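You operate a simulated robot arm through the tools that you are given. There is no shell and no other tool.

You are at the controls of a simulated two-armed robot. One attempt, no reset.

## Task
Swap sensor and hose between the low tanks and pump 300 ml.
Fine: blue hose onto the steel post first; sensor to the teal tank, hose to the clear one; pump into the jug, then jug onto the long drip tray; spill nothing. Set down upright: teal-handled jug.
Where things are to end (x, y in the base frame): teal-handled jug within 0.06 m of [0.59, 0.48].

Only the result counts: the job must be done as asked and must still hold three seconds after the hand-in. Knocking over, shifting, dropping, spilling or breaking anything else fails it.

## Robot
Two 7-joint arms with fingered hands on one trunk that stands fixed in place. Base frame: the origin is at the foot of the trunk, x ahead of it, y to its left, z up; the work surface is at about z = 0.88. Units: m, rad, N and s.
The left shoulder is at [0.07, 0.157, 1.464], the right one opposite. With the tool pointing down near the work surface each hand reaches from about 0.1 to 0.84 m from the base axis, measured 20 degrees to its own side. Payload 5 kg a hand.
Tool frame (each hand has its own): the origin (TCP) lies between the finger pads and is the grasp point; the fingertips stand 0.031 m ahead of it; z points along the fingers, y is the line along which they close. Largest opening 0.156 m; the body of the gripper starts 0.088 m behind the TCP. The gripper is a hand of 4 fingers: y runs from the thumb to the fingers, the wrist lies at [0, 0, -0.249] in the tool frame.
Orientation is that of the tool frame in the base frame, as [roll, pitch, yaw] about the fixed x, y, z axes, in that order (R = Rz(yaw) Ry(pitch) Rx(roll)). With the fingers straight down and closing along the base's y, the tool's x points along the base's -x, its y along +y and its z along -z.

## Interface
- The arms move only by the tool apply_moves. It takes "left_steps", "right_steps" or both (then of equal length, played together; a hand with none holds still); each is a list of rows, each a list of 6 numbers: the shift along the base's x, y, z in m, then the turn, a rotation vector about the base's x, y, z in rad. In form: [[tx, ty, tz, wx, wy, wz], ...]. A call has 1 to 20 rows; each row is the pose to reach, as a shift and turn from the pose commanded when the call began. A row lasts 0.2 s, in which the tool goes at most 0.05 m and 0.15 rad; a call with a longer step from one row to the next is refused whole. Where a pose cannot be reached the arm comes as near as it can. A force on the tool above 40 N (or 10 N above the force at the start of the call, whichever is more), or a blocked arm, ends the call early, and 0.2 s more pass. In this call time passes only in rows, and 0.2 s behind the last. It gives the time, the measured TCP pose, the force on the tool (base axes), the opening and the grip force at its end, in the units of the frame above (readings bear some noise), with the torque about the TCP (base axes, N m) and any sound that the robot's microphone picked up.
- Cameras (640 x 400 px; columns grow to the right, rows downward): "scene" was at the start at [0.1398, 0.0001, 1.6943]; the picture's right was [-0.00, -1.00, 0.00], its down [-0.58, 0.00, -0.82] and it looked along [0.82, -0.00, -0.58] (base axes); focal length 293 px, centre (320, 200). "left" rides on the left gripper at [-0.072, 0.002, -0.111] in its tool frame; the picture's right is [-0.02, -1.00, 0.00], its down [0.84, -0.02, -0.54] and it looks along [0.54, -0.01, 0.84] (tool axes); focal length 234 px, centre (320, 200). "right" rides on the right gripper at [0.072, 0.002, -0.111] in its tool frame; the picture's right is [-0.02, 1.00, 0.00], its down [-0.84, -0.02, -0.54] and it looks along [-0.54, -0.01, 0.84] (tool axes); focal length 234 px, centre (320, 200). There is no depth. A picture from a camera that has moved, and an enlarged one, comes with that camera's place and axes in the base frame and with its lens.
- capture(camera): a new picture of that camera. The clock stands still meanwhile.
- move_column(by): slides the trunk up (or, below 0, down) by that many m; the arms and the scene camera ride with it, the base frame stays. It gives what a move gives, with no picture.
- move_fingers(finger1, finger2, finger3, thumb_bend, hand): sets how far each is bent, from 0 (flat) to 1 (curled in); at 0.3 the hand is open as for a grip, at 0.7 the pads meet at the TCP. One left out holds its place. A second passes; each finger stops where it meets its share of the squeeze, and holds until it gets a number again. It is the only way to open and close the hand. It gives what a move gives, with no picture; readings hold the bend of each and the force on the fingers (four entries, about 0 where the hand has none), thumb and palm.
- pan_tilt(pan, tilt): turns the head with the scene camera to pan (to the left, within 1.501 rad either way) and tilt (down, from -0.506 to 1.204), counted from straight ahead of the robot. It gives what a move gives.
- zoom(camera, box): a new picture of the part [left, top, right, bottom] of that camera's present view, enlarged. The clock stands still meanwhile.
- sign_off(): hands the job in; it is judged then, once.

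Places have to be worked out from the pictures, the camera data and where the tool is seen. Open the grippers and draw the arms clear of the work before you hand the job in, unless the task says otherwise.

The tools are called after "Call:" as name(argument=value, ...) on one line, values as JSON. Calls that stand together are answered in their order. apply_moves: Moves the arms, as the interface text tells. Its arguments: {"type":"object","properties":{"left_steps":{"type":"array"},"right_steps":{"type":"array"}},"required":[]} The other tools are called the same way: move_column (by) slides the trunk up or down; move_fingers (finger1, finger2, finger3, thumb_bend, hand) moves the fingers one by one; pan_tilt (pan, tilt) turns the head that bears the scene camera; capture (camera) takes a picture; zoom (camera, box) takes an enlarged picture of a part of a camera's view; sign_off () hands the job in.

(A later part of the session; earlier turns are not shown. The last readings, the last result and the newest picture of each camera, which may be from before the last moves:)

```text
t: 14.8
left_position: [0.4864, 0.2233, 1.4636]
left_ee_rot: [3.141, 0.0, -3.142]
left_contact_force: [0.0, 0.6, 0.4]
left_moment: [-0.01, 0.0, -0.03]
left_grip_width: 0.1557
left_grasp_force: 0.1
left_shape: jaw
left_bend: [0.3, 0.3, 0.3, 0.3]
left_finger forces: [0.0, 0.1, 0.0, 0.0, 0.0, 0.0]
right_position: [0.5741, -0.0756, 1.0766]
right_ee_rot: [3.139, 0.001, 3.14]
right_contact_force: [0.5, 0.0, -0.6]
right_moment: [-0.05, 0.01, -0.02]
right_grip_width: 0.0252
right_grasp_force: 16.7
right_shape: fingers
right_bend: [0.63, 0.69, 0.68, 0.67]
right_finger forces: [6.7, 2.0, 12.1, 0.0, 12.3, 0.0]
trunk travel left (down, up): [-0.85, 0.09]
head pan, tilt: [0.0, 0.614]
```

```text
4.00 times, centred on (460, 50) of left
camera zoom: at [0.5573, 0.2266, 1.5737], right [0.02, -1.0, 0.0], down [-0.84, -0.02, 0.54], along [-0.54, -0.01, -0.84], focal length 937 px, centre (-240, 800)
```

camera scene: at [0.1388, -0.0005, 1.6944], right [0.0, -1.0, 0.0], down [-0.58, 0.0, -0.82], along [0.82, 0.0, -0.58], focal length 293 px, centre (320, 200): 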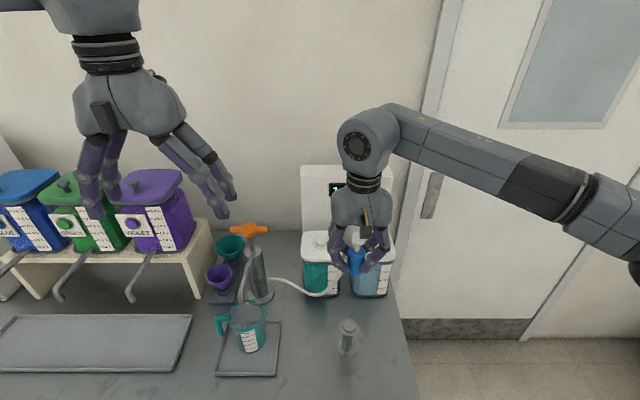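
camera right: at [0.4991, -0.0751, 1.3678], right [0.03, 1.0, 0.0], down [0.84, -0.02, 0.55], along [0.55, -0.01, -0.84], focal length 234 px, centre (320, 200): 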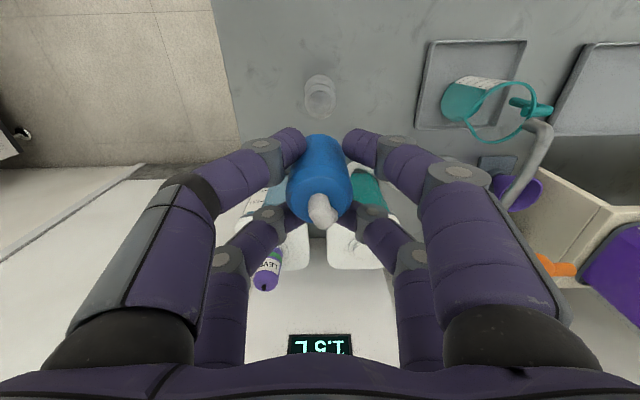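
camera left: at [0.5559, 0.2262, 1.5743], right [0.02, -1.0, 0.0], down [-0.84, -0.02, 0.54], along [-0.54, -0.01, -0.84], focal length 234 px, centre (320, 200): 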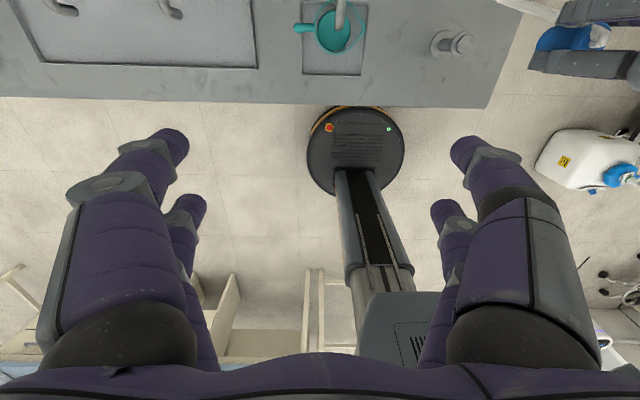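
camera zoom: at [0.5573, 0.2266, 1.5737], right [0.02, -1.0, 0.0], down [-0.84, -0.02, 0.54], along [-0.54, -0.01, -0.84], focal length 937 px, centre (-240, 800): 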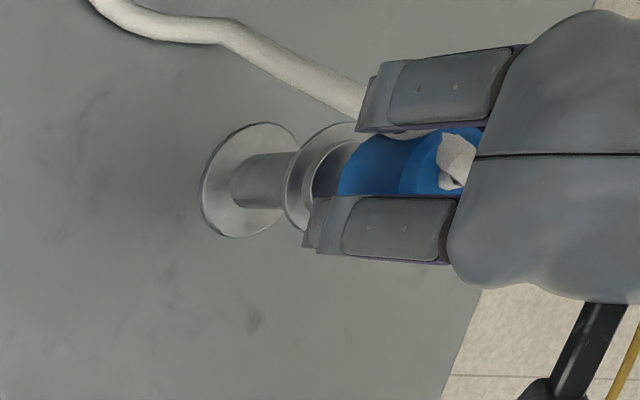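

I zoom tighter to check tilt and the plug-to-peg alignment.

Call:
zoom(camera="scene", box=[330, 285, 370, 345])

Call:
zoom(camera="right", box=[280, 80, 360, 150])

Call:
zoom(camera="left", box=[430, 20, 510, 70])

```text
6.67 times, centred on (350, 315) of scene
camera zoom: at [0.1402, 0.0, 1.6943], right [0.0, -1.0, 0.0], down [-0.58, 0.0, -0.82], along [0.82, 0.0, -0.58], focal length 1954 px, centre (120, -567)
```

zoom: 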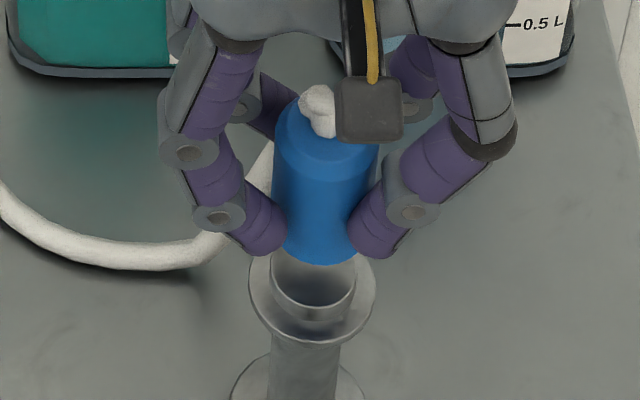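

```text
5.71 times, centred on (320, 115) of right
camera zoom: at [0.5006, -0.0746, 1.1867], right [0.03, 1.0, 0.0], down [0.84, -0.02, 0.54], along [0.54, -0.01, -0.84], focal length 1338 px, centre (320, 686)
```

zoom: 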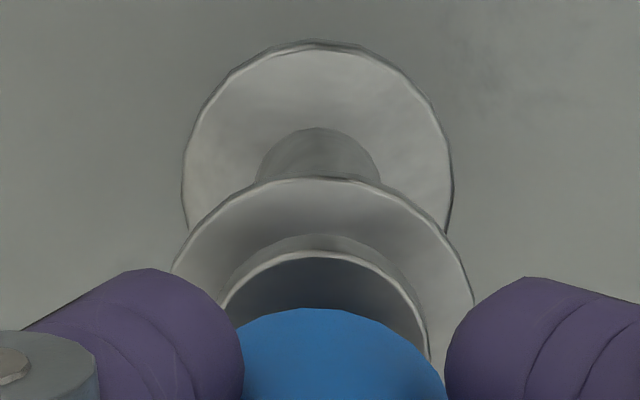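

```text
8.00 times, centred on (470, 45) of left
camera zoom: at [0.5573, 0.2266, 1.5737], right [0.02, -1.0, 0.0], down [-0.84, -0.02, 0.54], along [-0.54, -0.01, -0.84], focal length 1873 px, centre (-880, 1440)
```

zoom: 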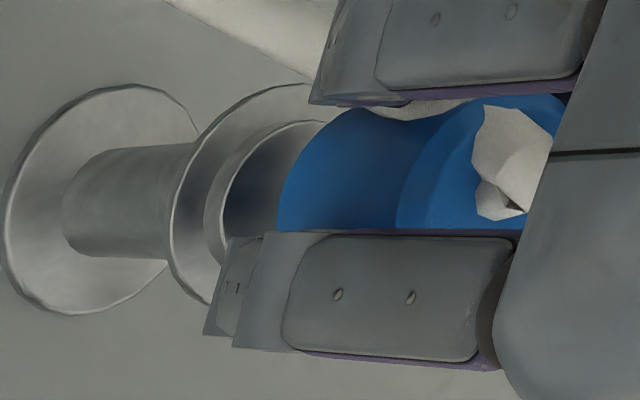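

Alignment looks good in both x and y (bottom edge z≈1.036). I lower in small steps towards contact.

Call:
apply_moves(right_steps=[[0, 0, -0.012, 0, 0, 0], [0, 0, -0.022, 0, 0, 0], [0, 0, -0.03, 0, 0, 0]])

Call:
zoom(camera="scene", box=[330, 285, 370, 345])

Call:
zoom(camera="right", box=[280, 80, 360, 150])

```text
t: 15.6
left_position: [0.4841, 0.2245, 1.4631]
left_ee_rot: [3.142, 0.001, -3.141]
left_contact_force: [0.4, -0.3, 0.4]
left_moment: [-0.01, 0.01, 0.02]
left_grip_width: 0.156
left_grasp_force: 0.0
left_shape: jaw
left_bend: [0.3, 0.3, 0.3, 0.3]
left_finger forces: [0.0, 0.0, 0.0, 0.0, 0.0, 0.0]
right_position: [0.5742, -0.0753, 1.0461]
right_ee_rot: [3.14, -0.002, 3.139]
right_contact_force: [-0.1, 0.3, -1.1]
right_moment: [0.06, -0.01, 0.01]
right_grip_width: 0.0251
right_grasp_force: 16.4
right_shape: fingers
right_bend: [0.63, 0.69, 0.68, 0.67]
right_finger forces: [6.6, 2.0, 12.1, 0.0, 12.2, 0.0]
trunk travel left (down, up): [-0.85, 0.09]
head pan, tilt: [0.0, 0.614]
```

```text
6.67 times, centred on (350, 315) of scene
camera zoom: at [0.1397, 0.0, 1.6943], right [0.0, -1.0, 0.0], down [-0.58, 0.0, -0.82], along [0.82, 0.0, -0.58], focal length 1954 px, centre (120, -567)
```

zoom: 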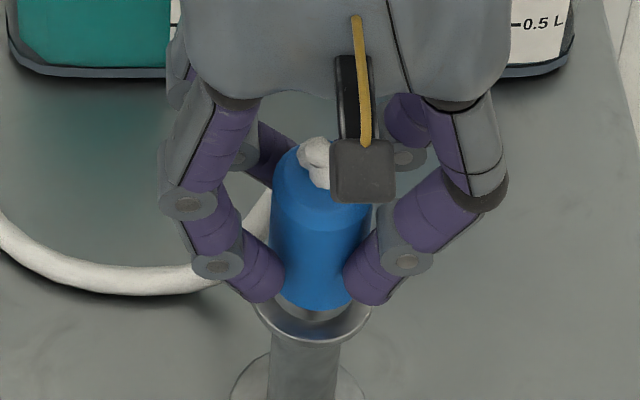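

```text
5.71 times, centred on (320, 115) of right
camera zoom: at [0.5001, -0.0748, 1.1569], right [0.03, 1.0, 0.0], down [0.84, -0.02, 0.55], along [0.54, -0.01, -0.84], focal length 1338 px, centre (320, 686)
```

zoom: 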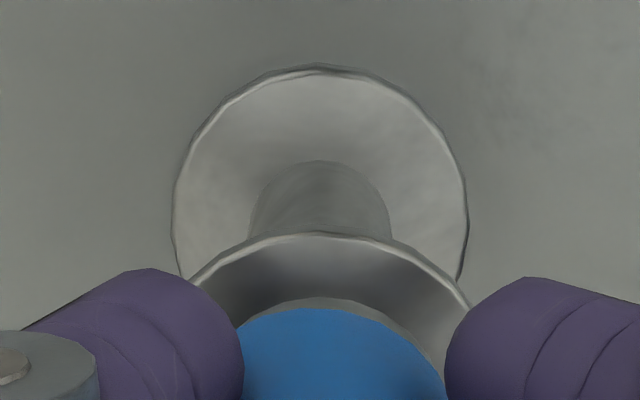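

The plug bottom is right at the peg top, still no contact. I continue in 4 mm steps.

Call:
apply_moves(right_steps=[[0, 0, -0.004, 0, 0, 0], [0, 0, -0.008, 0, 0, 0]])

Call:
zoom(camera="scene", box=[330, 285, 370, 345])

Call:
zoom(camera="right", box=[280, 80, 360, 150])

```text
t: 16.2
left_position: [0.4827, 0.2239, 1.4648]
left_ee_rot: [-3.141, 0.001, 3.141]
left_contact_force: [0.0, -0.2, -0.6]
left_moment: [0.03, 0.02, -0.01]
left_grip_width: 0.1559
left_grasp_force: 0.0
left_shape: jaw
left_bend: [0.3, 0.3, 0.3, 0.3]
left_finger forces: [0.0, 0.1, 0.1, 0.1, 0.0, 0.0]
right_position: [0.5731, -0.0757, 1.0425]
right_ee_rot: [3.138, 0.006, 3.139]
right_contact_force: [1.2, -2.3, 28.6]
right_moment: [-0.36, 0.21, -0.08]
right_grip_width: 0.0248
right_grasp_force: 22.3
right_shape: fingers
right_bend: [0.63, 0.69, 0.68, 0.68]
right_finger forces: [10.1, 2.6, 13.5, 0.0, 18.2, 0.0]
trunk travel left (down, up): [-0.85, 0.09]
head pan, tilt: [0.0, 0.614]
```

```text
6.67 times, centred on (350, 315) of scene
camera zoom: at [0.1363, -0.0002, 1.6951], right [0.0, -1.0, 0.0], down [-0.57, 0.0, -0.82], along [0.82, 0.0, -0.57], focal length 1954 px, centre (120, -567)
```

zoom: 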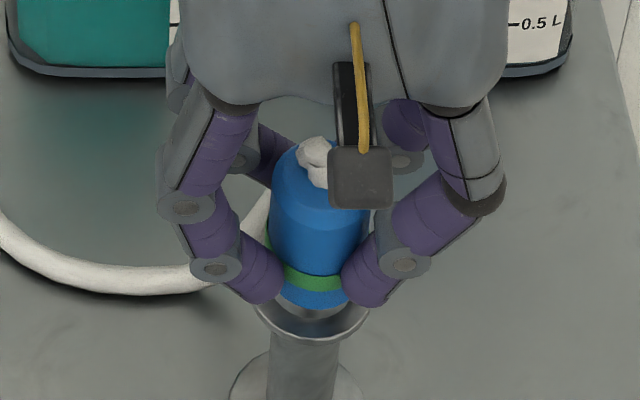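

```text
5.71 times, centred on (320, 115) of right
camera zoom: at [0.4995, -0.0748, 1.1531], right [0.03, 1.0, 0.0], down [0.83, -0.02, 0.55], along [0.55, -0.01, -0.84], focal length 1338 px, centre (320, 686)
```

zoom: 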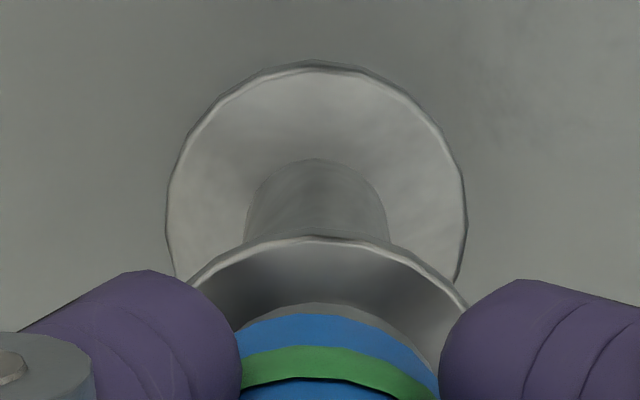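

The green band appeared – the plug is latched on the post. I relax the downward push and open the hand.

Call:
apply_moves(right_steps=[[0, 0, 0.003, 0, 0, 0], [0, 0, 0.005, 0, 0, 0]])

Call:
move_fingers(hand="right", finger1=0.4, finger2=0.4, finger3=0.4, thumb_bend=0.4)

Call:
zoom(camera="scene", box=[310, 270, 390, 360])

Call:
capture(camera="right")

```text
t: 16.8
left_position: [0.4843, 0.2245, 1.4633]
left_ee_rot: [3.142, 0.0, -3.141]
left_contact_force: [0.2, 0.0, 0.1]
left_moment: [0.02, 0.01, -0.01]
left_grip_width: 0.1555
left_grasp_force: 0.0
left_shape: jaw
left_bend: [0.3, 0.3, 0.3, 0.3]
left_finger forces: [0.0, 0.0, 0.1, 0.1, 0.0, 0.0]
right_position: [0.573, -0.075, 1.0427]
right_ee_rot: [3.141, 0.001, 3.141]
right_contact_force: [6.9, -0.3, 16.4]
right_moment: [-0.14, -0.02, -0.06]
right_grip_width: 0.0247
right_grasp_force: 22.2
right_shape: fingers
right_bend: [0.63, 0.7, 0.68, 0.68]
right_finger forces: [9.7, 3.3, 16.0, 0.1, 16.0, 0.0]
trunk travel left (down, up): [-0.85, 0.09]
head pan, tilt: [0.0, 0.614]
```

```text
t: 17.8
left_position: [0.4858, 0.2257, 1.4627]
left_ee_rot: [-3.141, 0.0, 3.141]
left_contact_force: [0.1, -0.4, 0.6]
left_moment: [-0.02, 0.02, -0.02]
left_grip_width: 0.156
left_grasp_force: 0.0
left_shape: jaw
left_bend: [0.3, 0.3, 0.3, 0.3]
left_finger forces: [0.0, 0.0, 0.0, 0.0, 0.1, 0.1]
right_position: [0.5737, -0.075, 1.0414]
right_ee_rot: [-3.141, -0.002, 3.139]
right_contact_force: [0.3, -0.4, 0.1]
right_moment: [-0.02, 0.0, -0.01]
right_grip_width: 0.1204
right_grasp_force: 0.0
right_shape: fingers
right_bend: [0.4, 0.4, 0.4, 0.4]
right_finger forces: [0.0, 0.1, 0.0, 0.0, 0.1, 0.0]
trunk travel left (down, up): [-0.85, 0.09]
head pan, tilt: [0.0, 0.614]
```

```text
4.44 times, centred on (350, 315) of scene
camera zoom: at [0.1408, 0.0011, 1.6941], right [0.0, -1.0, 0.0], down [-0.58, 0.0, -0.82], along [0.82, 0.0, -0.58], focal length 1302 px, centre (187, -311)
```

zoom: 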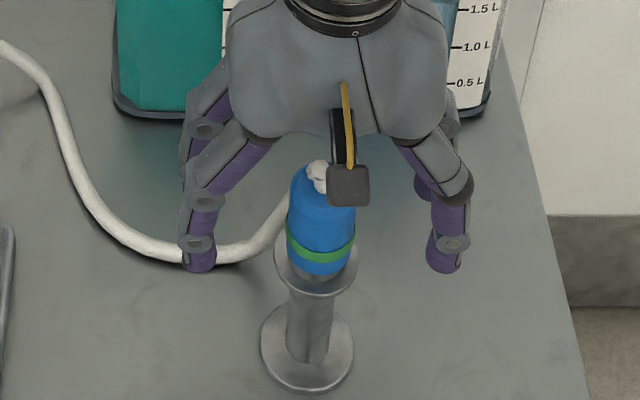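

```text
taken
camera right: at [0.5008, -0.074, 1.1529], right [0.03, 1.0, 0.0], down [0.84, -0.02, 0.54], along [0.54, -0.01, -0.84], focal length 234 px, centre (320, 200)
```

right: 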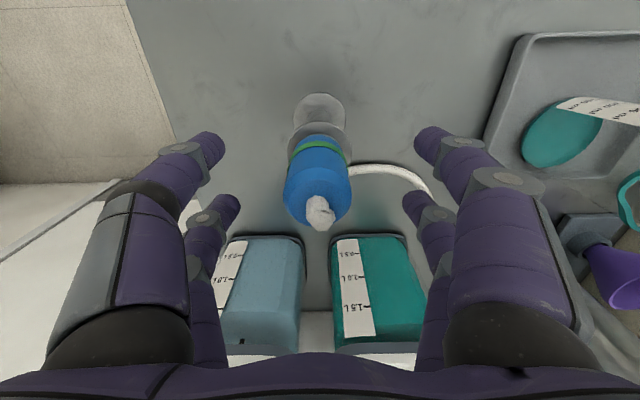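

The hose is parked on the post, green band on. I rise and go over to the violet LEVEL sensor on the clear tank.

Call:
apply_moves(right_steps=[[0, 0, 0.03, 0, 0, 0], [0, 0, 0.07, 0, 0, 0], [0, 0, 0.115, 0, 0, 0], [0, 0, 0.16, 0, 0, 0], [0, 0, 0.205, 0, 0, 0], [0.02, -0.008, 0.235, 0, 0, 0], [0.06, -0.022, 0.235, 0, 0, 0], [0.1, -0.037, 0.235, 0, 0, 0], [0.14, -0.053, 0.235, 0, 0, 0], [0.18, -0.069, 0.235, 0, 0, 0], [0.21, -0.081, 0.235, 0, 0, 0], [0.226, -0.089, 0.235, 0, 0, 0]])

Call:
capture(camera="right")

Call:
zoom(camera="right", box=[260, 70, 400, 200])

Call:
capture(camera="scene")

```text
t: 20.4
left_position: [0.4846, 0.225, 1.4641]
left_ee_rot: [3.141, -0.001, 3.141]
left_contact_force: [0.3, 0.2, -0.1]
left_moment: [0.01, 0.01, -0.03]
left_grip_width: 0.1562
left_grasp_force: 0.1
left_shape: jaw
left_bend: [0.3, 0.3, 0.3, 0.3]
left_finger forces: [0.0, 0.1, 0.0, 0.1, 0.0, 0.0]
right_position: [0.8004, -0.1644, 1.2774]
right_ee_rot: [-3.141, 0.0, 3.141]
right_contact_force: [0.9, -0.3, -0.6]
right_moment: [0.01, -0.05, 0.0]
right_grip_width: 0.1203
right_grasp_force: 0.0
right_shape: fingers
right_bend: [0.4, 0.4, 0.4, 0.4]
right_finger forces: [0.0, 0.0, 0.1, 0.0, 0.0, 0.1]
trunk travel left (down, up): [-0.85, 0.09]
head pan, tilt: [0.0, 0.614]
```

```text
taken
camera right: at [0.7271, -0.1639, 1.3884], right [0.03, 1.0, 0.0], down [0.84, -0.02, 0.55], along [0.54, -0.01, -0.84], focal length 234 px, centre (320, 200)
```

right: 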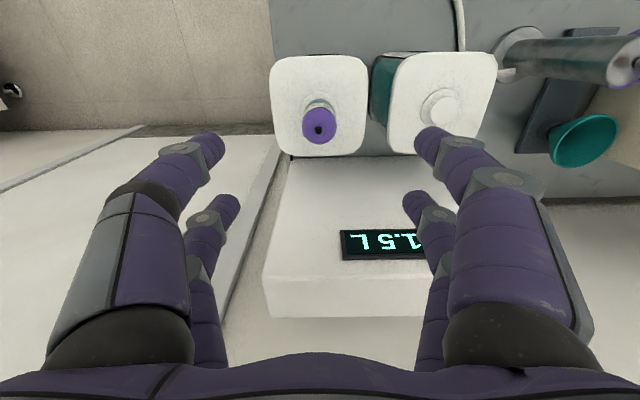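

```text
3.08 times, centred on (330, 135) of right
camera zoom: at [0.7271, -0.1639, 1.3884], right [0.03, 1.0, 0.0], down [0.84, -0.02, 0.55], along [0.54, -0.01, -0.84], focal length 720 px, centre (289, 400)
```

zoom: 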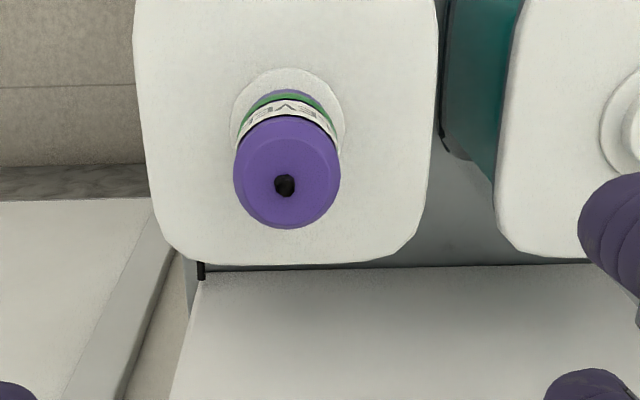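

```text
taken
camera scene: at [0.1399, 0.0005, 1.6942], right [0.0, -1.0, 0.0], down [-0.58, 0.0, -0.82], along [0.82, 0.0, -0.58], focal length 293 px, centre (320, 200)
```

scene: 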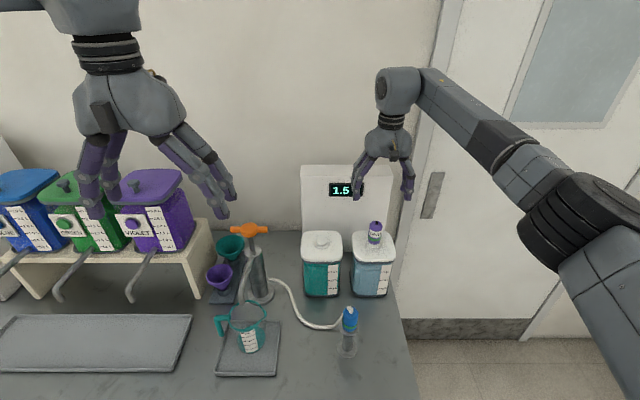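

The sensor is at ≈[0.796,-0.1645], matching the hand. I descend with a small forward offset and grip it as before.

Call:
apply_moves(right_steps=[[0.002, 0, -0.04, 0, 0, 0], [0.002, 0, -0.08, 0, 0, 0], [0.002, 0, -0.12, 0, 0, 0], [0.002, 0, -0.14, 0, 0, 0], [0.002, 0, -0.152, 0, 0, 0]])

Call:
capture(camera="right")

Call:
move_fingers(hand="right", finger1=0.7, finger2=0.7, finger3=0.7, thumb_bend=0.7)

Call:
capture(camera="right")

Call:
zoom(camera="scene", box=[330, 180, 430, 260])

```text
t: 21.6
left_position: [0.4864, 0.225, 1.4619]
left_ee_rot: [-3.14, 0.0, 3.141]
left_contact_force: [0.5, -0.6, -0.6]
left_moment: [0.0, -0.02, 0.02]
left_grip_width: 0.1558
left_grasp_force: 0.0
left_shape: jaw
left_bend: [0.3, 0.3, 0.3, 0.3]
left_finger forces: [0.1, 0.0, 0.1, 0.0, 0.0, 0.0]
right_position: [0.8014, -0.1642, 1.1243]
right_ee_rot: [3.141, 0.002, 3.14]
right_contact_force: [-0.9, -0.3, -0.4]
right_moment: [-0.02, 0.0, -0.01]
right_grip_width: 0.1204
right_grasp_force: 0.1
right_shape: fingers
right_bend: [0.4, 0.4, 0.4, 0.4]
right_finger forces: [0.1, 0.0, 0.0, 0.0, 0.0, 0.1]
trunk travel left (down, up): [-0.85, 0.09]
head pan, tilt: [0.0, 0.614]
```

```text
taken
camera right: at [0.7288, -0.1638, 1.2362], right [0.03, 1.0, 0.0], down [0.84, -0.02, 0.54], along [0.54, -0.01, -0.84], focal length 234 px, centre (320, 200)
```

right: 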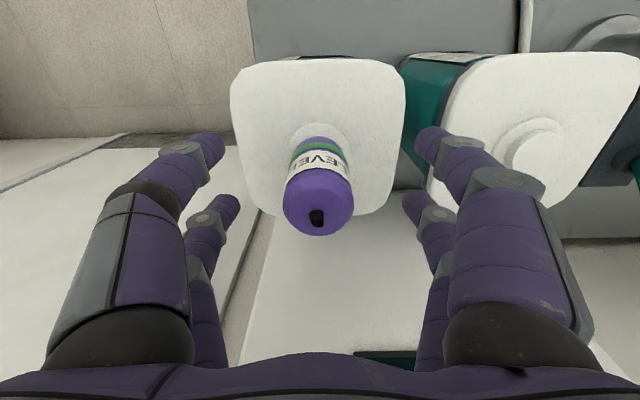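

```text
t: 22.6
left_position: [0.4856, 0.2252, 1.4623]
left_ee_rot: [-3.141, 0.001, 3.141]
left_contact_force: [-0.2, 0.3, 0.2]
left_moment: [0.01, 0.0, 0.0]
left_grip_width: 0.156
left_grasp_force: 0.1
left_shape: jaw
left_bend: [0.3, 0.3, 0.3, 0.3]
left_finger forces: [0.0, 0.0, 0.1, 0.0, 0.1, 0.0]
right_position: [0.8012, -0.1654, 1.1253]
right_ee_rot: [-3.14, 0.002, 3.141]
right_contact_force: [-3.1, -0.1, -3.5]
right_moment: [0.05, 0.05, -0.09]
right_grip_width: 0.0244
right_grasp_force: 14.4
right_shape: fingers
right_bend: [0.63, 0.64, 0.63, 0.68]
right_finger forces: [6.8, 5.8, 6.6, 0.0, 8.8, 0.0]
trunk travel left (down, up): [-0.85, 0.09]
head pan, tilt: [0.0, 0.614]
```

```text
taken
camera right: at [0.7283, -0.1638, 1.2364], right [0.03, 1.0, 0.0], down [0.84, -0.02, 0.54], along [0.54, -0.01, -0.84], focal length 234 px, centre (320, 200)
```

right: 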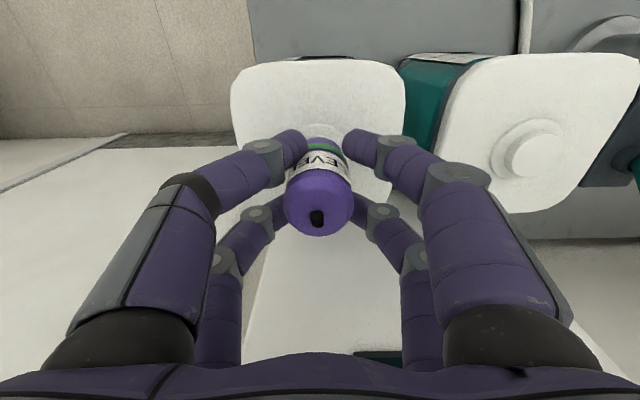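

```text
5.00 times, centred on (380, 220) of scene
camera zoom: at [0.1398, 0.0001, 1.6942], right [0.0, -1.0, 0.0], down [-0.58, 0.0, -0.82], along [0.82, 0.0, -0.58], focal length 1465 px, centre (20, 100)
```

zoom: 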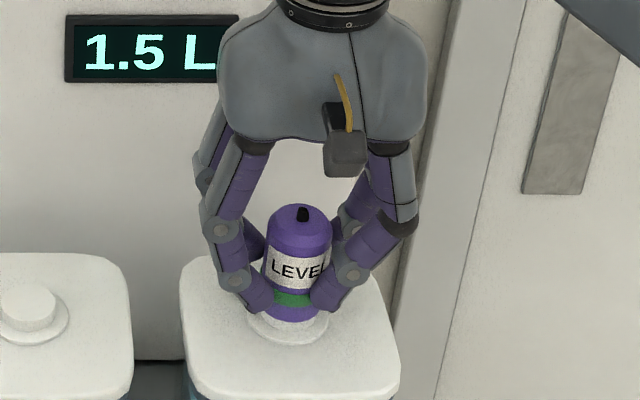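

Firm four-finger grip on the sensor. I pull it up, then slide over to the teal tank.

Call:
apply_moves(right_steps=[[0, 0, 0.005, 0, 0, 0], [0, 0, 0.012, 0, 0, 0], [0, 0, 0.025, 0, 0, 0], [0, 0, 0.045, 0, 0, 0], [0, 0, 0.07, 0, 0, 0], [0, 0.03, 0.09, 0, 0, 0], [0, 0.07, 0.09, 0, 0, 0], [0, 0.11, 0.09, 0, 0, 0], [0, 0.14, 0.09, 0, 0, 0], [0, 0.159, 0.09, 0, 0, 0]])

Call:
capture(camera="right")

Call:
zoom(camera="scene", box=[280, 180, 380, 260])

Call:
zoom(camera="right", box=[260, 80, 380, 200])

```text
t: 24.8
left_position: [0.485, 0.2275, 1.4644]
left_ee_rot: [-3.14, 0.002, -3.142]
left_contact_force: [-0.4, -0.2, -0.4]
left_moment: [-0.04, -0.02, 0.02]
left_grip_width: 0.1558
left_grasp_force: 0.1
left_shape: jaw
left_bend: [0.3, 0.3, 0.3, 0.3]
left_finger forces: [0.0, 0.0, 0.0, 0.1, 0.0, 0.0]
right_position: [0.802, -0.0052, 1.2169]
right_ee_rot: [3.141, 0.0, 3.139]
right_contact_force: [0.2, 0.9, -0.7]
right_moment: [-0.01, 0.0, 0.0]
right_grip_width: 0.0242
right_grasp_force: 15.9
right_shape: fingers
right_bend: [0.63, 0.64, 0.63, 0.68]
right_finger forces: [7.4, 5.7, 9.3, 0.0, 9.6, 0.0]
trunk travel left (down, up): [-0.85, 0.09]
head pan, tilt: [0.0, 0.614]
```

```text
taken
camera right: at [0.7292, -0.0043, 1.3271], right [0.03, 1.0, 0.0], down [0.84, -0.02, 0.55], along [0.54, -0.01, -0.84], focal length 234 px, centre (320, 200)
```

right: 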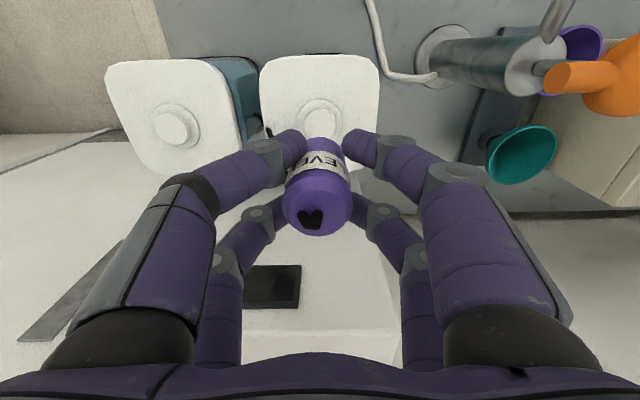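

```text
5.00 times, centred on (330, 220) of scene
camera zoom: at [0.1401, 0.0022, 1.6942], right [0.0, -1.0, 0.0], down [-0.58, 0.0, -0.82], along [0.82, 0.0, -0.58], focal length 1465 px, centre (270, 100)
```

zoom: 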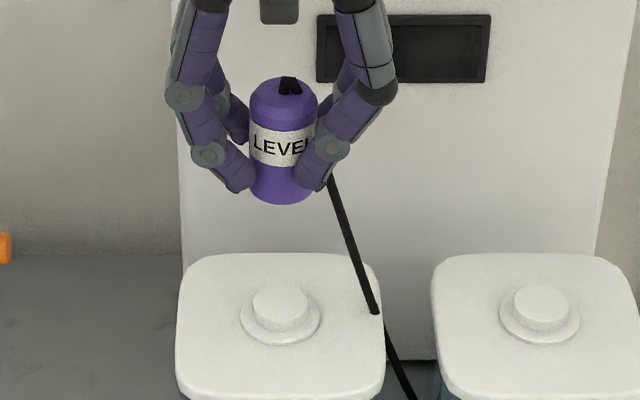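

```text
3.33 times, centred on (320, 140) of right
camera zoom: at [0.7292, -0.0043, 1.3271], right [0.03, 1.0, 0.0], down [0.84, -0.02, 0.55], along [0.54, -0.01, -0.84], focal length 781 px, centre (320, 400)
```

zoom: 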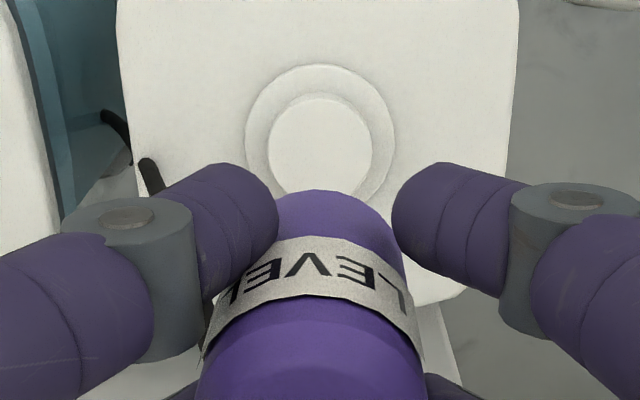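

The sensor is centred above the teal tank's peg. I lower it, ending with slow steps onto the peg.

Call:
apply_moves(right_steps=[[0, 0, -0.03, 0, 0, 0], [0, 0, -0.06, 0, 0, 0], [0, 0, -0.075, 0, 0, 0], [0, 0, -0.083, 0, 0, 0]])

Call:
zoom(camera="scene", box=[290, 200, 370, 260])

Call:
zoom(camera="right", box=[260, 80, 380, 200])

```text
t: 25.8
left_position: [0.4849, 0.2247, 1.4642]
left_ee_rot: [3.14, -0.001, -3.14]
left_contact_force: [1.0, 0.6, -0.5]
left_moment: [-0.01, 0.01, -0.02]
left_grip_width: 0.1559
left_grasp_force: 0.1
left_shape: jaw
left_bend: [0.3, 0.3, 0.3, 0.3]
left_finger forces: [0.1, 0.0, 0.0, 0.0, 0.0, 0.0]
right_position: [0.8016, -0.0054, 1.1336]
right_ee_rot: [3.14, 0.0, 3.139]
right_contact_force: [0.6, -0.5, 0.0]
right_moment: [0.04, 0.01, 0.02]
right_grip_width: 0.0242
right_grasp_force: 16.3
right_shape: fingers
right_bend: [0.63, 0.64, 0.63, 0.68]
right_finger forces: [7.3, 5.7, 9.3, 0.0, 9.6, 0.0]
trunk travel left (down, up): [-0.85, 0.09]
head pan, tilt: [0.0, 0.614]
```

```text
6.67 times, centred on (330, 230) of scene
camera zoom: at [0.1399, -0.0006, 1.6943], right [0.0, -1.0, 0.0], down [-0.58, 0.0, -0.82], along [0.82, 0.0, -0.58], focal length 1954 px, centre (253, 0)
```

zoom: 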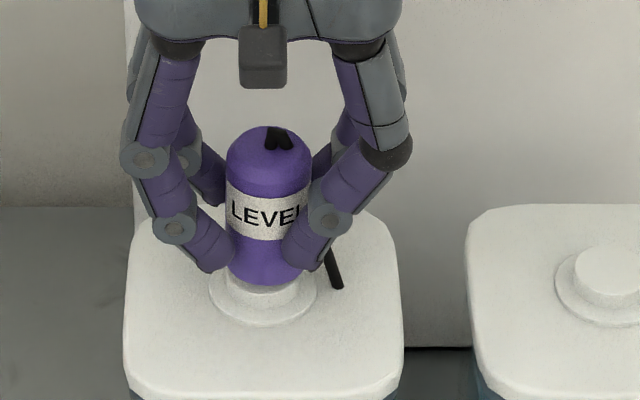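

```text
3.33 times, centred on (320, 140) of right
camera zoom: at [0.7286, -0.0058, 1.2432], right [0.03, 1.0, 0.0], down [0.84, -0.02, 0.54], along [0.54, -0.01, -0.84], focal length 781 px, centre (320, 400)
```

zoom: 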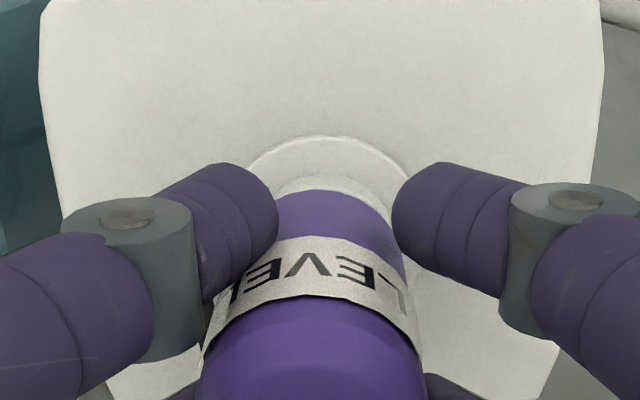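

The sensor hovers just above the peg, well aligned. I press down in small steps until it latches.

Call:
apply_moves(right_steps=[[0, 0, -0.004, 0, 0, 0], [0, 0, -0.008, 0, 0, 0], [0, 0, -0.011, 0, 0, 0]])

Call:
zoom(camera="scene", box=[290, 180, 370, 260])

```text
t: 26.6
left_position: [0.4841, 0.2251, 1.4642]
left_ee_rot: [-3.141, 0.003, 3.14]
left_contact_force: [-0.2, 0.5, -0.6]
left_moment: [0.0, -0.01, 0.0]
left_grip_width: 0.1558
left_grasp_force: 0.0
left_shape: jaw
left_bend: [0.3, 0.3, 0.3, 0.3]
left_finger forces: [0.1, 0.1, 0.1, 0.1, 0.0, 0.0]
right_position: [0.8017, -0.0053, 1.1243]
right_ee_rot: [3.138, 0.004, 3.141]
right_contact_force: [3.6, -0.5, 13.4]
right_moment: [-0.1, -0.06, 0.0]
right_grip_width: 0.024
right_grasp_force: 19.9
right_shape: fingers
right_bend: [0.63, 0.64, 0.63, 0.68]
right_finger forces: [8.5, 7.5, 12.1, 0.0, 11.2, 0.0]
trunk travel left (down, up): [-0.85, 0.09]
head pan, tilt: [0.0, 0.614]
```

```text
5.00 times, centred on (330, 220) of scene
camera zoom: at [0.1382, 0.0004, 1.6947], right [0.0, -1.0, 0.0], down [-0.58, 0.0, -0.82], along [0.82, 0.0, -0.58], focal length 1465 px, centre (270, 100)
```

zoom: 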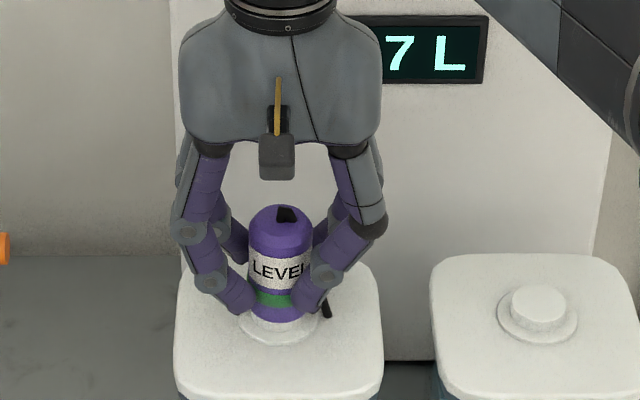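

Green band and a new reading (x.7 L) on the display: latched on the teal tank. I ease off, release and rise.

Call:
apply_moves(right_steps=[[0, 0, 0.003, 0, 0, 0]])

Call:
move_fingers(hand="right", finger1=0.4, finger2=0.4, finger3=0.4, thumb_bend=0.4)

Call:
apply_moves(right_steps=[[0, 0, 0.03, 0, 0, 0], [0, 0, 0.07, 0, 0, 0], [0, 0, 0.11, 0, 0, 0], [0, 0, 0.15, 0, 0, 0], [-0.04, -0.012, 0.16, 0, 0, 0], [-0.08, -0.024, 0.16, 0, 0, 0], [-0.12, -0.036, 0.16, 0, 0, 0], [-0.16, -0.048, 0.16, 0, 0, 0], [-0.2, -0.06, 0.16, 0, 0, 0], [-0.229, -0.07, 0.16, 0, 0, 0]])

Call:
capture(camera="scene")

Call:
capture(camera="right")

Call:
zoom(camera="right", box=[260, 40, 380, 150])

```text
t: 27.0
left_position: [0.4857, 0.2244, 1.4628]
left_ee_rot: [3.141, 0.0, -3.141]
left_contact_force: [0.2, 0.7, -0.4]
left_moment: [-0.01, -0.02, -0.01]
left_grip_width: 0.1561
left_grasp_force: 0.0
left_shape: jaw
left_bend: [0.3, 0.3, 0.3, 0.3]
left_finger forces: [0.0, 0.0, 0.1, 0.0, 0.0, 0.1]
right_position: [0.8012, -0.0059, 1.1243]
right_ee_rot: [3.141, 0.0, 3.14]
right_contact_force: [3.8, 0.1, 5.9]
right_moment: [0.0, -0.15, -0.05]
right_grip_width: 0.0242
right_grasp_force: 19.8
right_shape: fingers
right_bend: [0.63, 0.64, 0.63, 0.68]
right_finger forces: [8.4, 7.6, 11.8, 0.0, 10.6, 0.1]
trunk travel left (down, up): [-0.85, 0.09]
head pan, tilt: [0.0, 0.614]
```

```text
t: 28.0
left_position: [0.4852, 0.2261, 1.4624]
left_ee_rot: [-3.141, 0.002, -3.141]
left_contact_force: [0.0, -0.7, -1.0]
left_moment: [0.02, 0.03, 0.03]
left_grip_width: 0.156
left_grasp_force: 0.0
left_shape: jaw
left_bend: [0.3, 0.3, 0.3, 0.3]
left_finger forces: [0.0, 0.0, 0.0, 0.1, 0.0, 0.1]
right_position: [0.8026, -0.0063, 1.1241]
right_ee_rot: [3.141, 0.0, 3.139]
right_contact_force: [0.2, -0.1, 0.3]
right_moment: [-0.02, 0.0, 0.0]
right_grip_width: 0.1203
right_grasp_force: 0.1
right_shape: fingers
right_bend: [0.4, 0.4, 0.4, 0.4]
right_finger forces: [0.1, 0.1, 0.0, 0.0, 0.1, 0.1]
trunk travel left (down, up): [-0.85, 0.09]
head pan, tilt: [0.0, 0.614]
```

```text
t: 30.2
left_position: [0.4834, 0.2243, 1.4637]
left_ee_rot: [3.14, 0.002, -3.141]
left_contact_force: [-0.4, 0.3, 0.6]
left_moment: [0.01, -0.04, -0.03]
left_grip_width: 0.1559
left_grasp_force: 0.0
left_shape: jaw
left_bend: [0.3, 0.3, 0.3, 0.3]
left_finger forces: [0.0, 0.1, 0.0, 0.0, 0.1, 0.1]
right_position: [0.572, -0.0753, 1.2846]
right_ee_rot: [3.141, 0.002, 3.139]
right_contact_force: [0.3, 0.0, -0.9]
right_moment: [-0.02, -0.02, -0.01]
right_grip_width: 0.1207
right_grasp_force: 0.1
right_shape: fingers
right_bend: [0.4, 0.4, 0.4, 0.4]
right_finger forces: [0.1, 0.1, 0.0, 0.0, 0.0, 0.0]
trunk travel left (down, up): [-0.85, 0.09]
head pan, tilt: [0.0, 0.614]
```

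```text
taken
camera scene: at [0.1383, 0.0003, 1.6944], right [0.0, -1.0, 0.0], down [-0.58, 0.0, -0.82], along [0.82, 0.0, -0.58], focal length 293 px, centre (320, 200)
```

scene: 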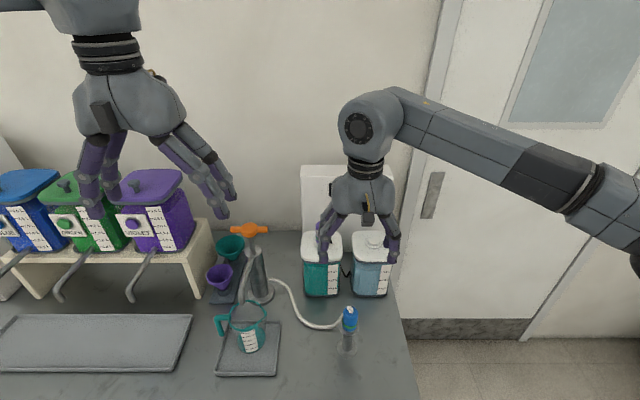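

```text
taken
camera right: at [0.4976, -0.075, 1.3957], right [0.03, 1.0, 0.0], down [0.84, -0.02, 0.55], along [0.55, -0.01, -0.84], focal length 234 px, centre (320, 200)
```

right: 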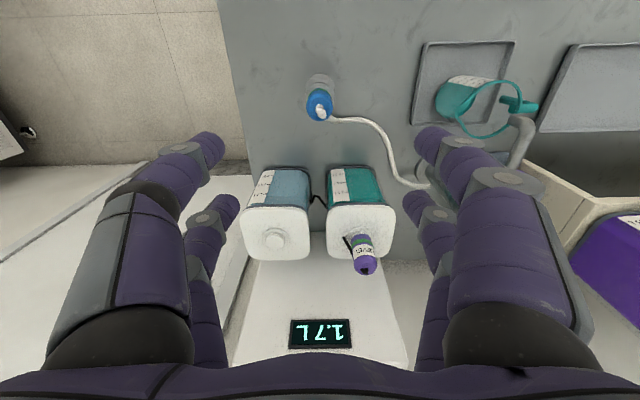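

```text
3.64 times, centred on (320, 95) of right
camera zoom: at [0.4976, -0.075, 1.3957], right [0.03, 1.0, 0.0], down [0.84, -0.02, 0.55], along [0.55, -0.01, -0.84], focal length 852 px, centre (320, 582)
```

zoom: 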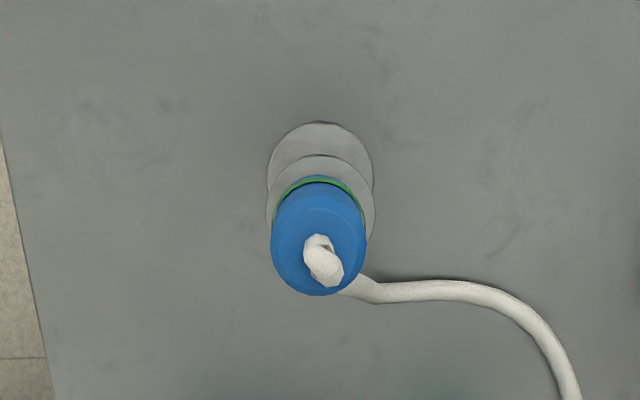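

Display reads 1.7 L from the teal tank. The hand is above the parked hose plug; I descend and grip it.

Call:
apply_moves(right_steps=[[0, 0, -0.045, 0, 0, 0], [0, 0, -0.09, 0, 0, 0], [0, 0, -0.135, 0, 0, 0], [0, 0, -0.18, 0, 0, 0], [0, 0, -0.215, 0, 0, 0], [0, 0, -0.24, 0, 0, 0]])

Call:
move_fingers(hand="right", finger1=0.7, finger2=0.7, finger3=0.7, thumb_bend=0.7)

Call:
capture(camera="right")

Call:
zoom(camera="scene", box=[310, 270, 390, 360])

```text
t: 31.6
left_position: [0.4855, 0.2253, 1.4636]
left_ee_rot: [-3.141, 0.0, -3.14]
left_contact_force: [0.2, 0.1, -0.1]
left_moment: [0.02, -0.04, 0.02]
left_grip_width: 0.156
left_grasp_force: 0.1
left_shape: jaw
left_bend: [0.3, 0.3, 0.3, 0.3]
left_finger forces: [0.0, 0.0, 0.0, 0.0, 0.0, 0.1]
right_position: [0.5721, -0.0739, 1.0441]
right_ee_rot: [3.14, 0.0, 3.141]
right_contact_force: [-0.4, -0.6, -0.8]
right_moment: [-0.06, -0.02, 0.0]
right_grip_width: 0.1207
right_grasp_force: 0.0
right_shape: fingers
right_bend: [0.4, 0.4, 0.4, 0.4]
right_finger forces: [0.0, 0.0, 0.0, 0.0, 0.0, 0.1]
trunk travel left (down, up): [-0.85, 0.09]
head pan, tilt: [0.0, 0.614]
```

```text
t: 32.6
left_position: [0.4856, 0.2244, 1.4631]
left_ee_rot: [-3.141, -0.001, 3.141]
left_contact_force: [-0.2, 0.0, 0.0]
left_moment: [0.0, 0.0, 0.04]
left_grip_width: 0.1561
left_grasp_force: 0.1
left_shape: jaw
left_bend: [0.3, 0.3, 0.3, 0.3]
left_finger forces: [0.1, 0.0, 0.1, 0.0, 0.0, 0.0]
right_position: [0.573, -0.0753, 1.0443]
right_ee_rot: [3.14, 0.0, 3.141]
right_contact_force: [-1.5, -0.6, -3.0]
right_moment: [0.0, -0.01, -0.19]
right_grip_width: 0.0252
right_grasp_force: 13.3
right_shape: fingers
right_bend: [0.63, 0.65, 0.63, 0.67]
right_finger forces: [6.7, 5.3, 6.4, 0.0, 9.1, 0.1]
trunk travel left (down, up): [-0.85, 0.09]
head pan, tilt: [0.0, 0.614]
```

```text
taken
camera right: at [0.4995, -0.0746, 1.1549], right [0.03, 1.0, 0.0], down [0.84, -0.02, 0.54], along [0.54, -0.01, -0.84], focal length 234 px, centre (320, 200)
```

right: 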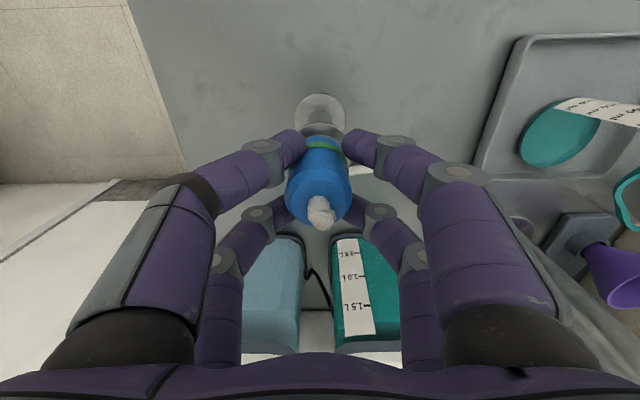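

```text
4.44 times, centred on (350, 315) of scene
camera zoom: at [0.1402, -0.0002, 1.6942], right [0.0, -1.0, 0.0], down [-0.58, 0.0, -0.82], along [0.82, 0.0, -0.58], focal length 1302 px, centre (187, -311)
```

zoom: 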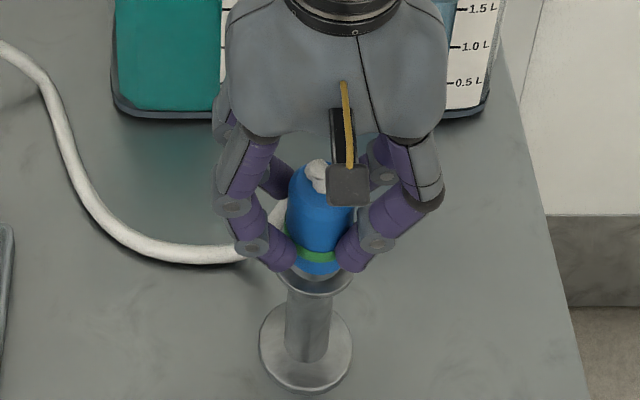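

Good grip again. I lift the plug off the post and carry it to above the clear tank's peg.

Call:
apply_moves(right_steps=[[0, 0, 0.005, 0, 0, 0], [0, 0, 0.012, 0, 0, 0], [0, 0, 0.03, 0, 0, 0], [0, 0, 0.065, 0, 0, 0], [0, 0, 0.105, 0, 0, 0], [0, 0, 0.145, 0, 0, 0], [0, 0, 0.18, 0, 0, 0], [0.03, -0.012, 0.19, 0, 0, 0], [0.07, -0.027, 0.19, 0, 0, 0], [0.11, -0.043, 0.19, 0, 0, 0], [0.15, -0.058, 0.19, 0, 0, 0], [0.185, -0.072, 0.19, 0, 0, 0], [0.215, -0.084, 0.19, 0, 0, 0], [0.229, -0.0893, 0.19, 0, 0, 0]])

Call:
capture(camera="right")

Call:
zoom(camera="right", box=[260, 80, 380, 200])

Call:
zoom(camera="scene", box=[330, 180, 430, 260])

```text
t: 35.6
left_position: [0.485, 0.2249, 1.4641]
left_ee_rot: [3.141, 0.0, -3.141]
left_contact_force: [0.3, 0.1, -0.7]
left_moment: [0.02, 0.01, -0.03]
left_grip_width: 0.1563
left_grasp_force: 0.1
left_shape: jaw
left_bend: [0.3, 0.3, 0.3, 0.3]
left_finger forces: [0.0, 0.1, 0.1, 0.1, 0.0, 0.0]
right_position: [0.802, -0.1652, 1.2335]
right_ee_rot: [3.14, 0.0, 3.14]
right_contact_force: [-0.4, 0.3, -1.5]
right_moment: [-0.04, 0.0, -0.02]
right_grip_width: 0.0158
right_grasp_force: 8.2
right_shape: fingers
right_bend: [0.65, 0.69, 0.66, 0.69]
right_finger forces: [5.7, 2.9, 4.6, 0.0, 3.0, 0.1]
trunk travel left (down, up): [-0.85, 0.09]
head pan, tilt: [0.0, 0.614]
```

```text
taken
camera right: at [0.729, -0.1648, 1.3446], right [0.03, 1.0, 0.0], down [0.84, -0.02, 0.54], along [0.54, -0.01, -0.84], focal length 234 px, centre (320, 200)
```

right: 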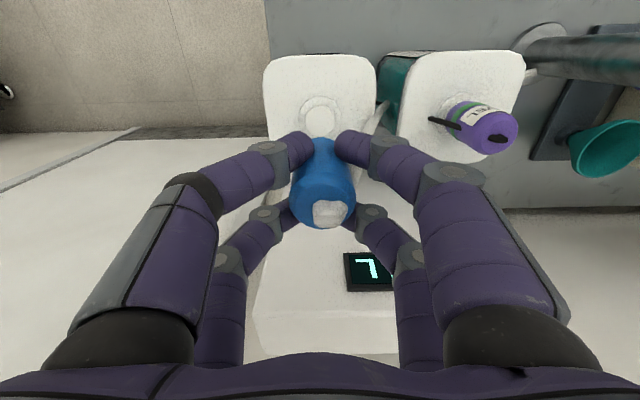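

```text
3.33 times, centred on (320, 140) of right
camera zoom: at [0.729, -0.1648, 1.3446], right [0.03, 1.0, 0.0], down [0.84, -0.02, 0.54], along [0.54, -0.01, -0.84], focal length 781 px, centre (320, 400)
```

zoom: 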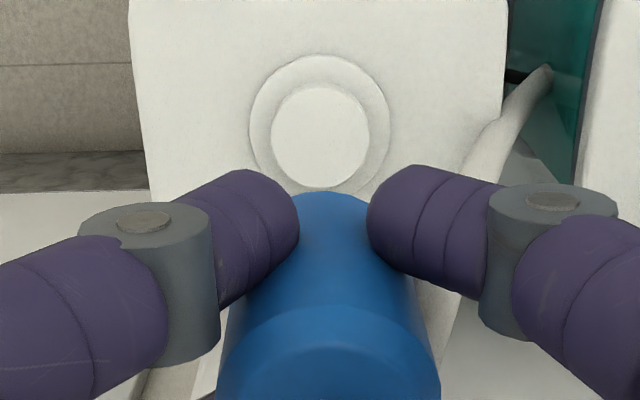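

```text
5.00 times, centred on (380, 220) of scene
camera zoom: at [0.1401, 0.0006, 1.6942], right [0.0, -1.0, 0.0], down [-0.58, 0.0, -0.82], along [0.82, 0.0, -0.58], focal length 1465 px, centre (20, 100)
```

zoom: 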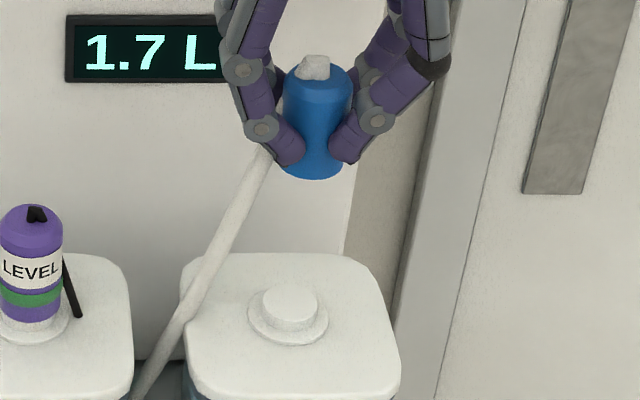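

The grip changed a little (fingers closed further, 8 N). I zoom in on the plug in hand to check for slip before placing.

Call:
zoom(camera="scene", box=[360, 180, 420, 225])

Call:
zoom(camera="right", box=[260, 120, 390, 240])

Call:
zoom(camera="scene", box=[320, 90, 480, 230])

```text
8.89 times, centred on (390, 202) of scene
camera zoom: at [0.1401, 0.0006, 1.6942], right [0.0, -1.0, 0.0], down [-0.58, 0.0, -0.82], along [0.82, 0.0, -0.58], focal length 2605 px, centre (-302, 178)
```

zoom: 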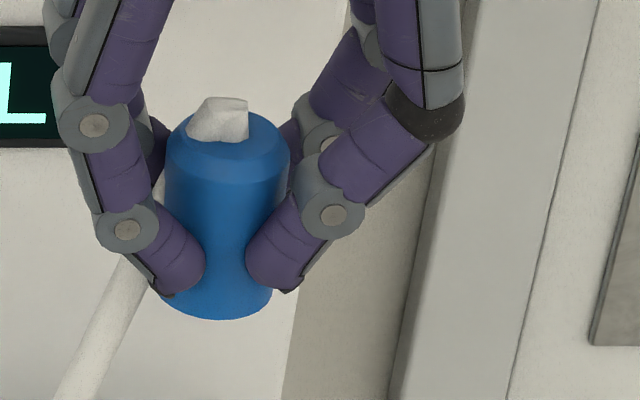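

```text
3.33 times, centred on (325, 180) of right
camera zoom: at [0.729, -0.1648, 1.3446], right [0.03, 1.0, 0.0], down [0.84, -0.02, 0.54], along [0.54, -0.01, -0.84], focal length 781 px, centre (303, 267)
```

zoom: 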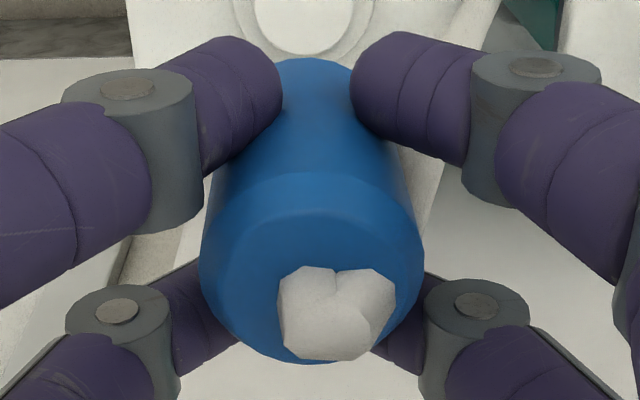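

```text
2.86 times, centred on (400, 160) of scene
camera zoom: at [0.1401, 0.0006, 1.6942], right [0.0, -1.0, 0.0], down [-0.58, 0.0, -0.82], along [0.82, 0.0, -0.58], focal length 837 px, centre (91, 314)
```

zoom: 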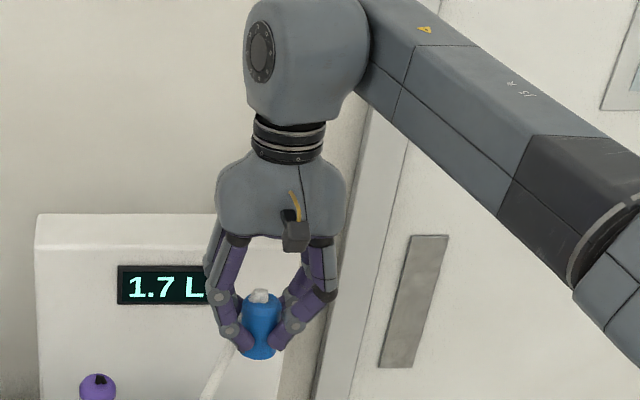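

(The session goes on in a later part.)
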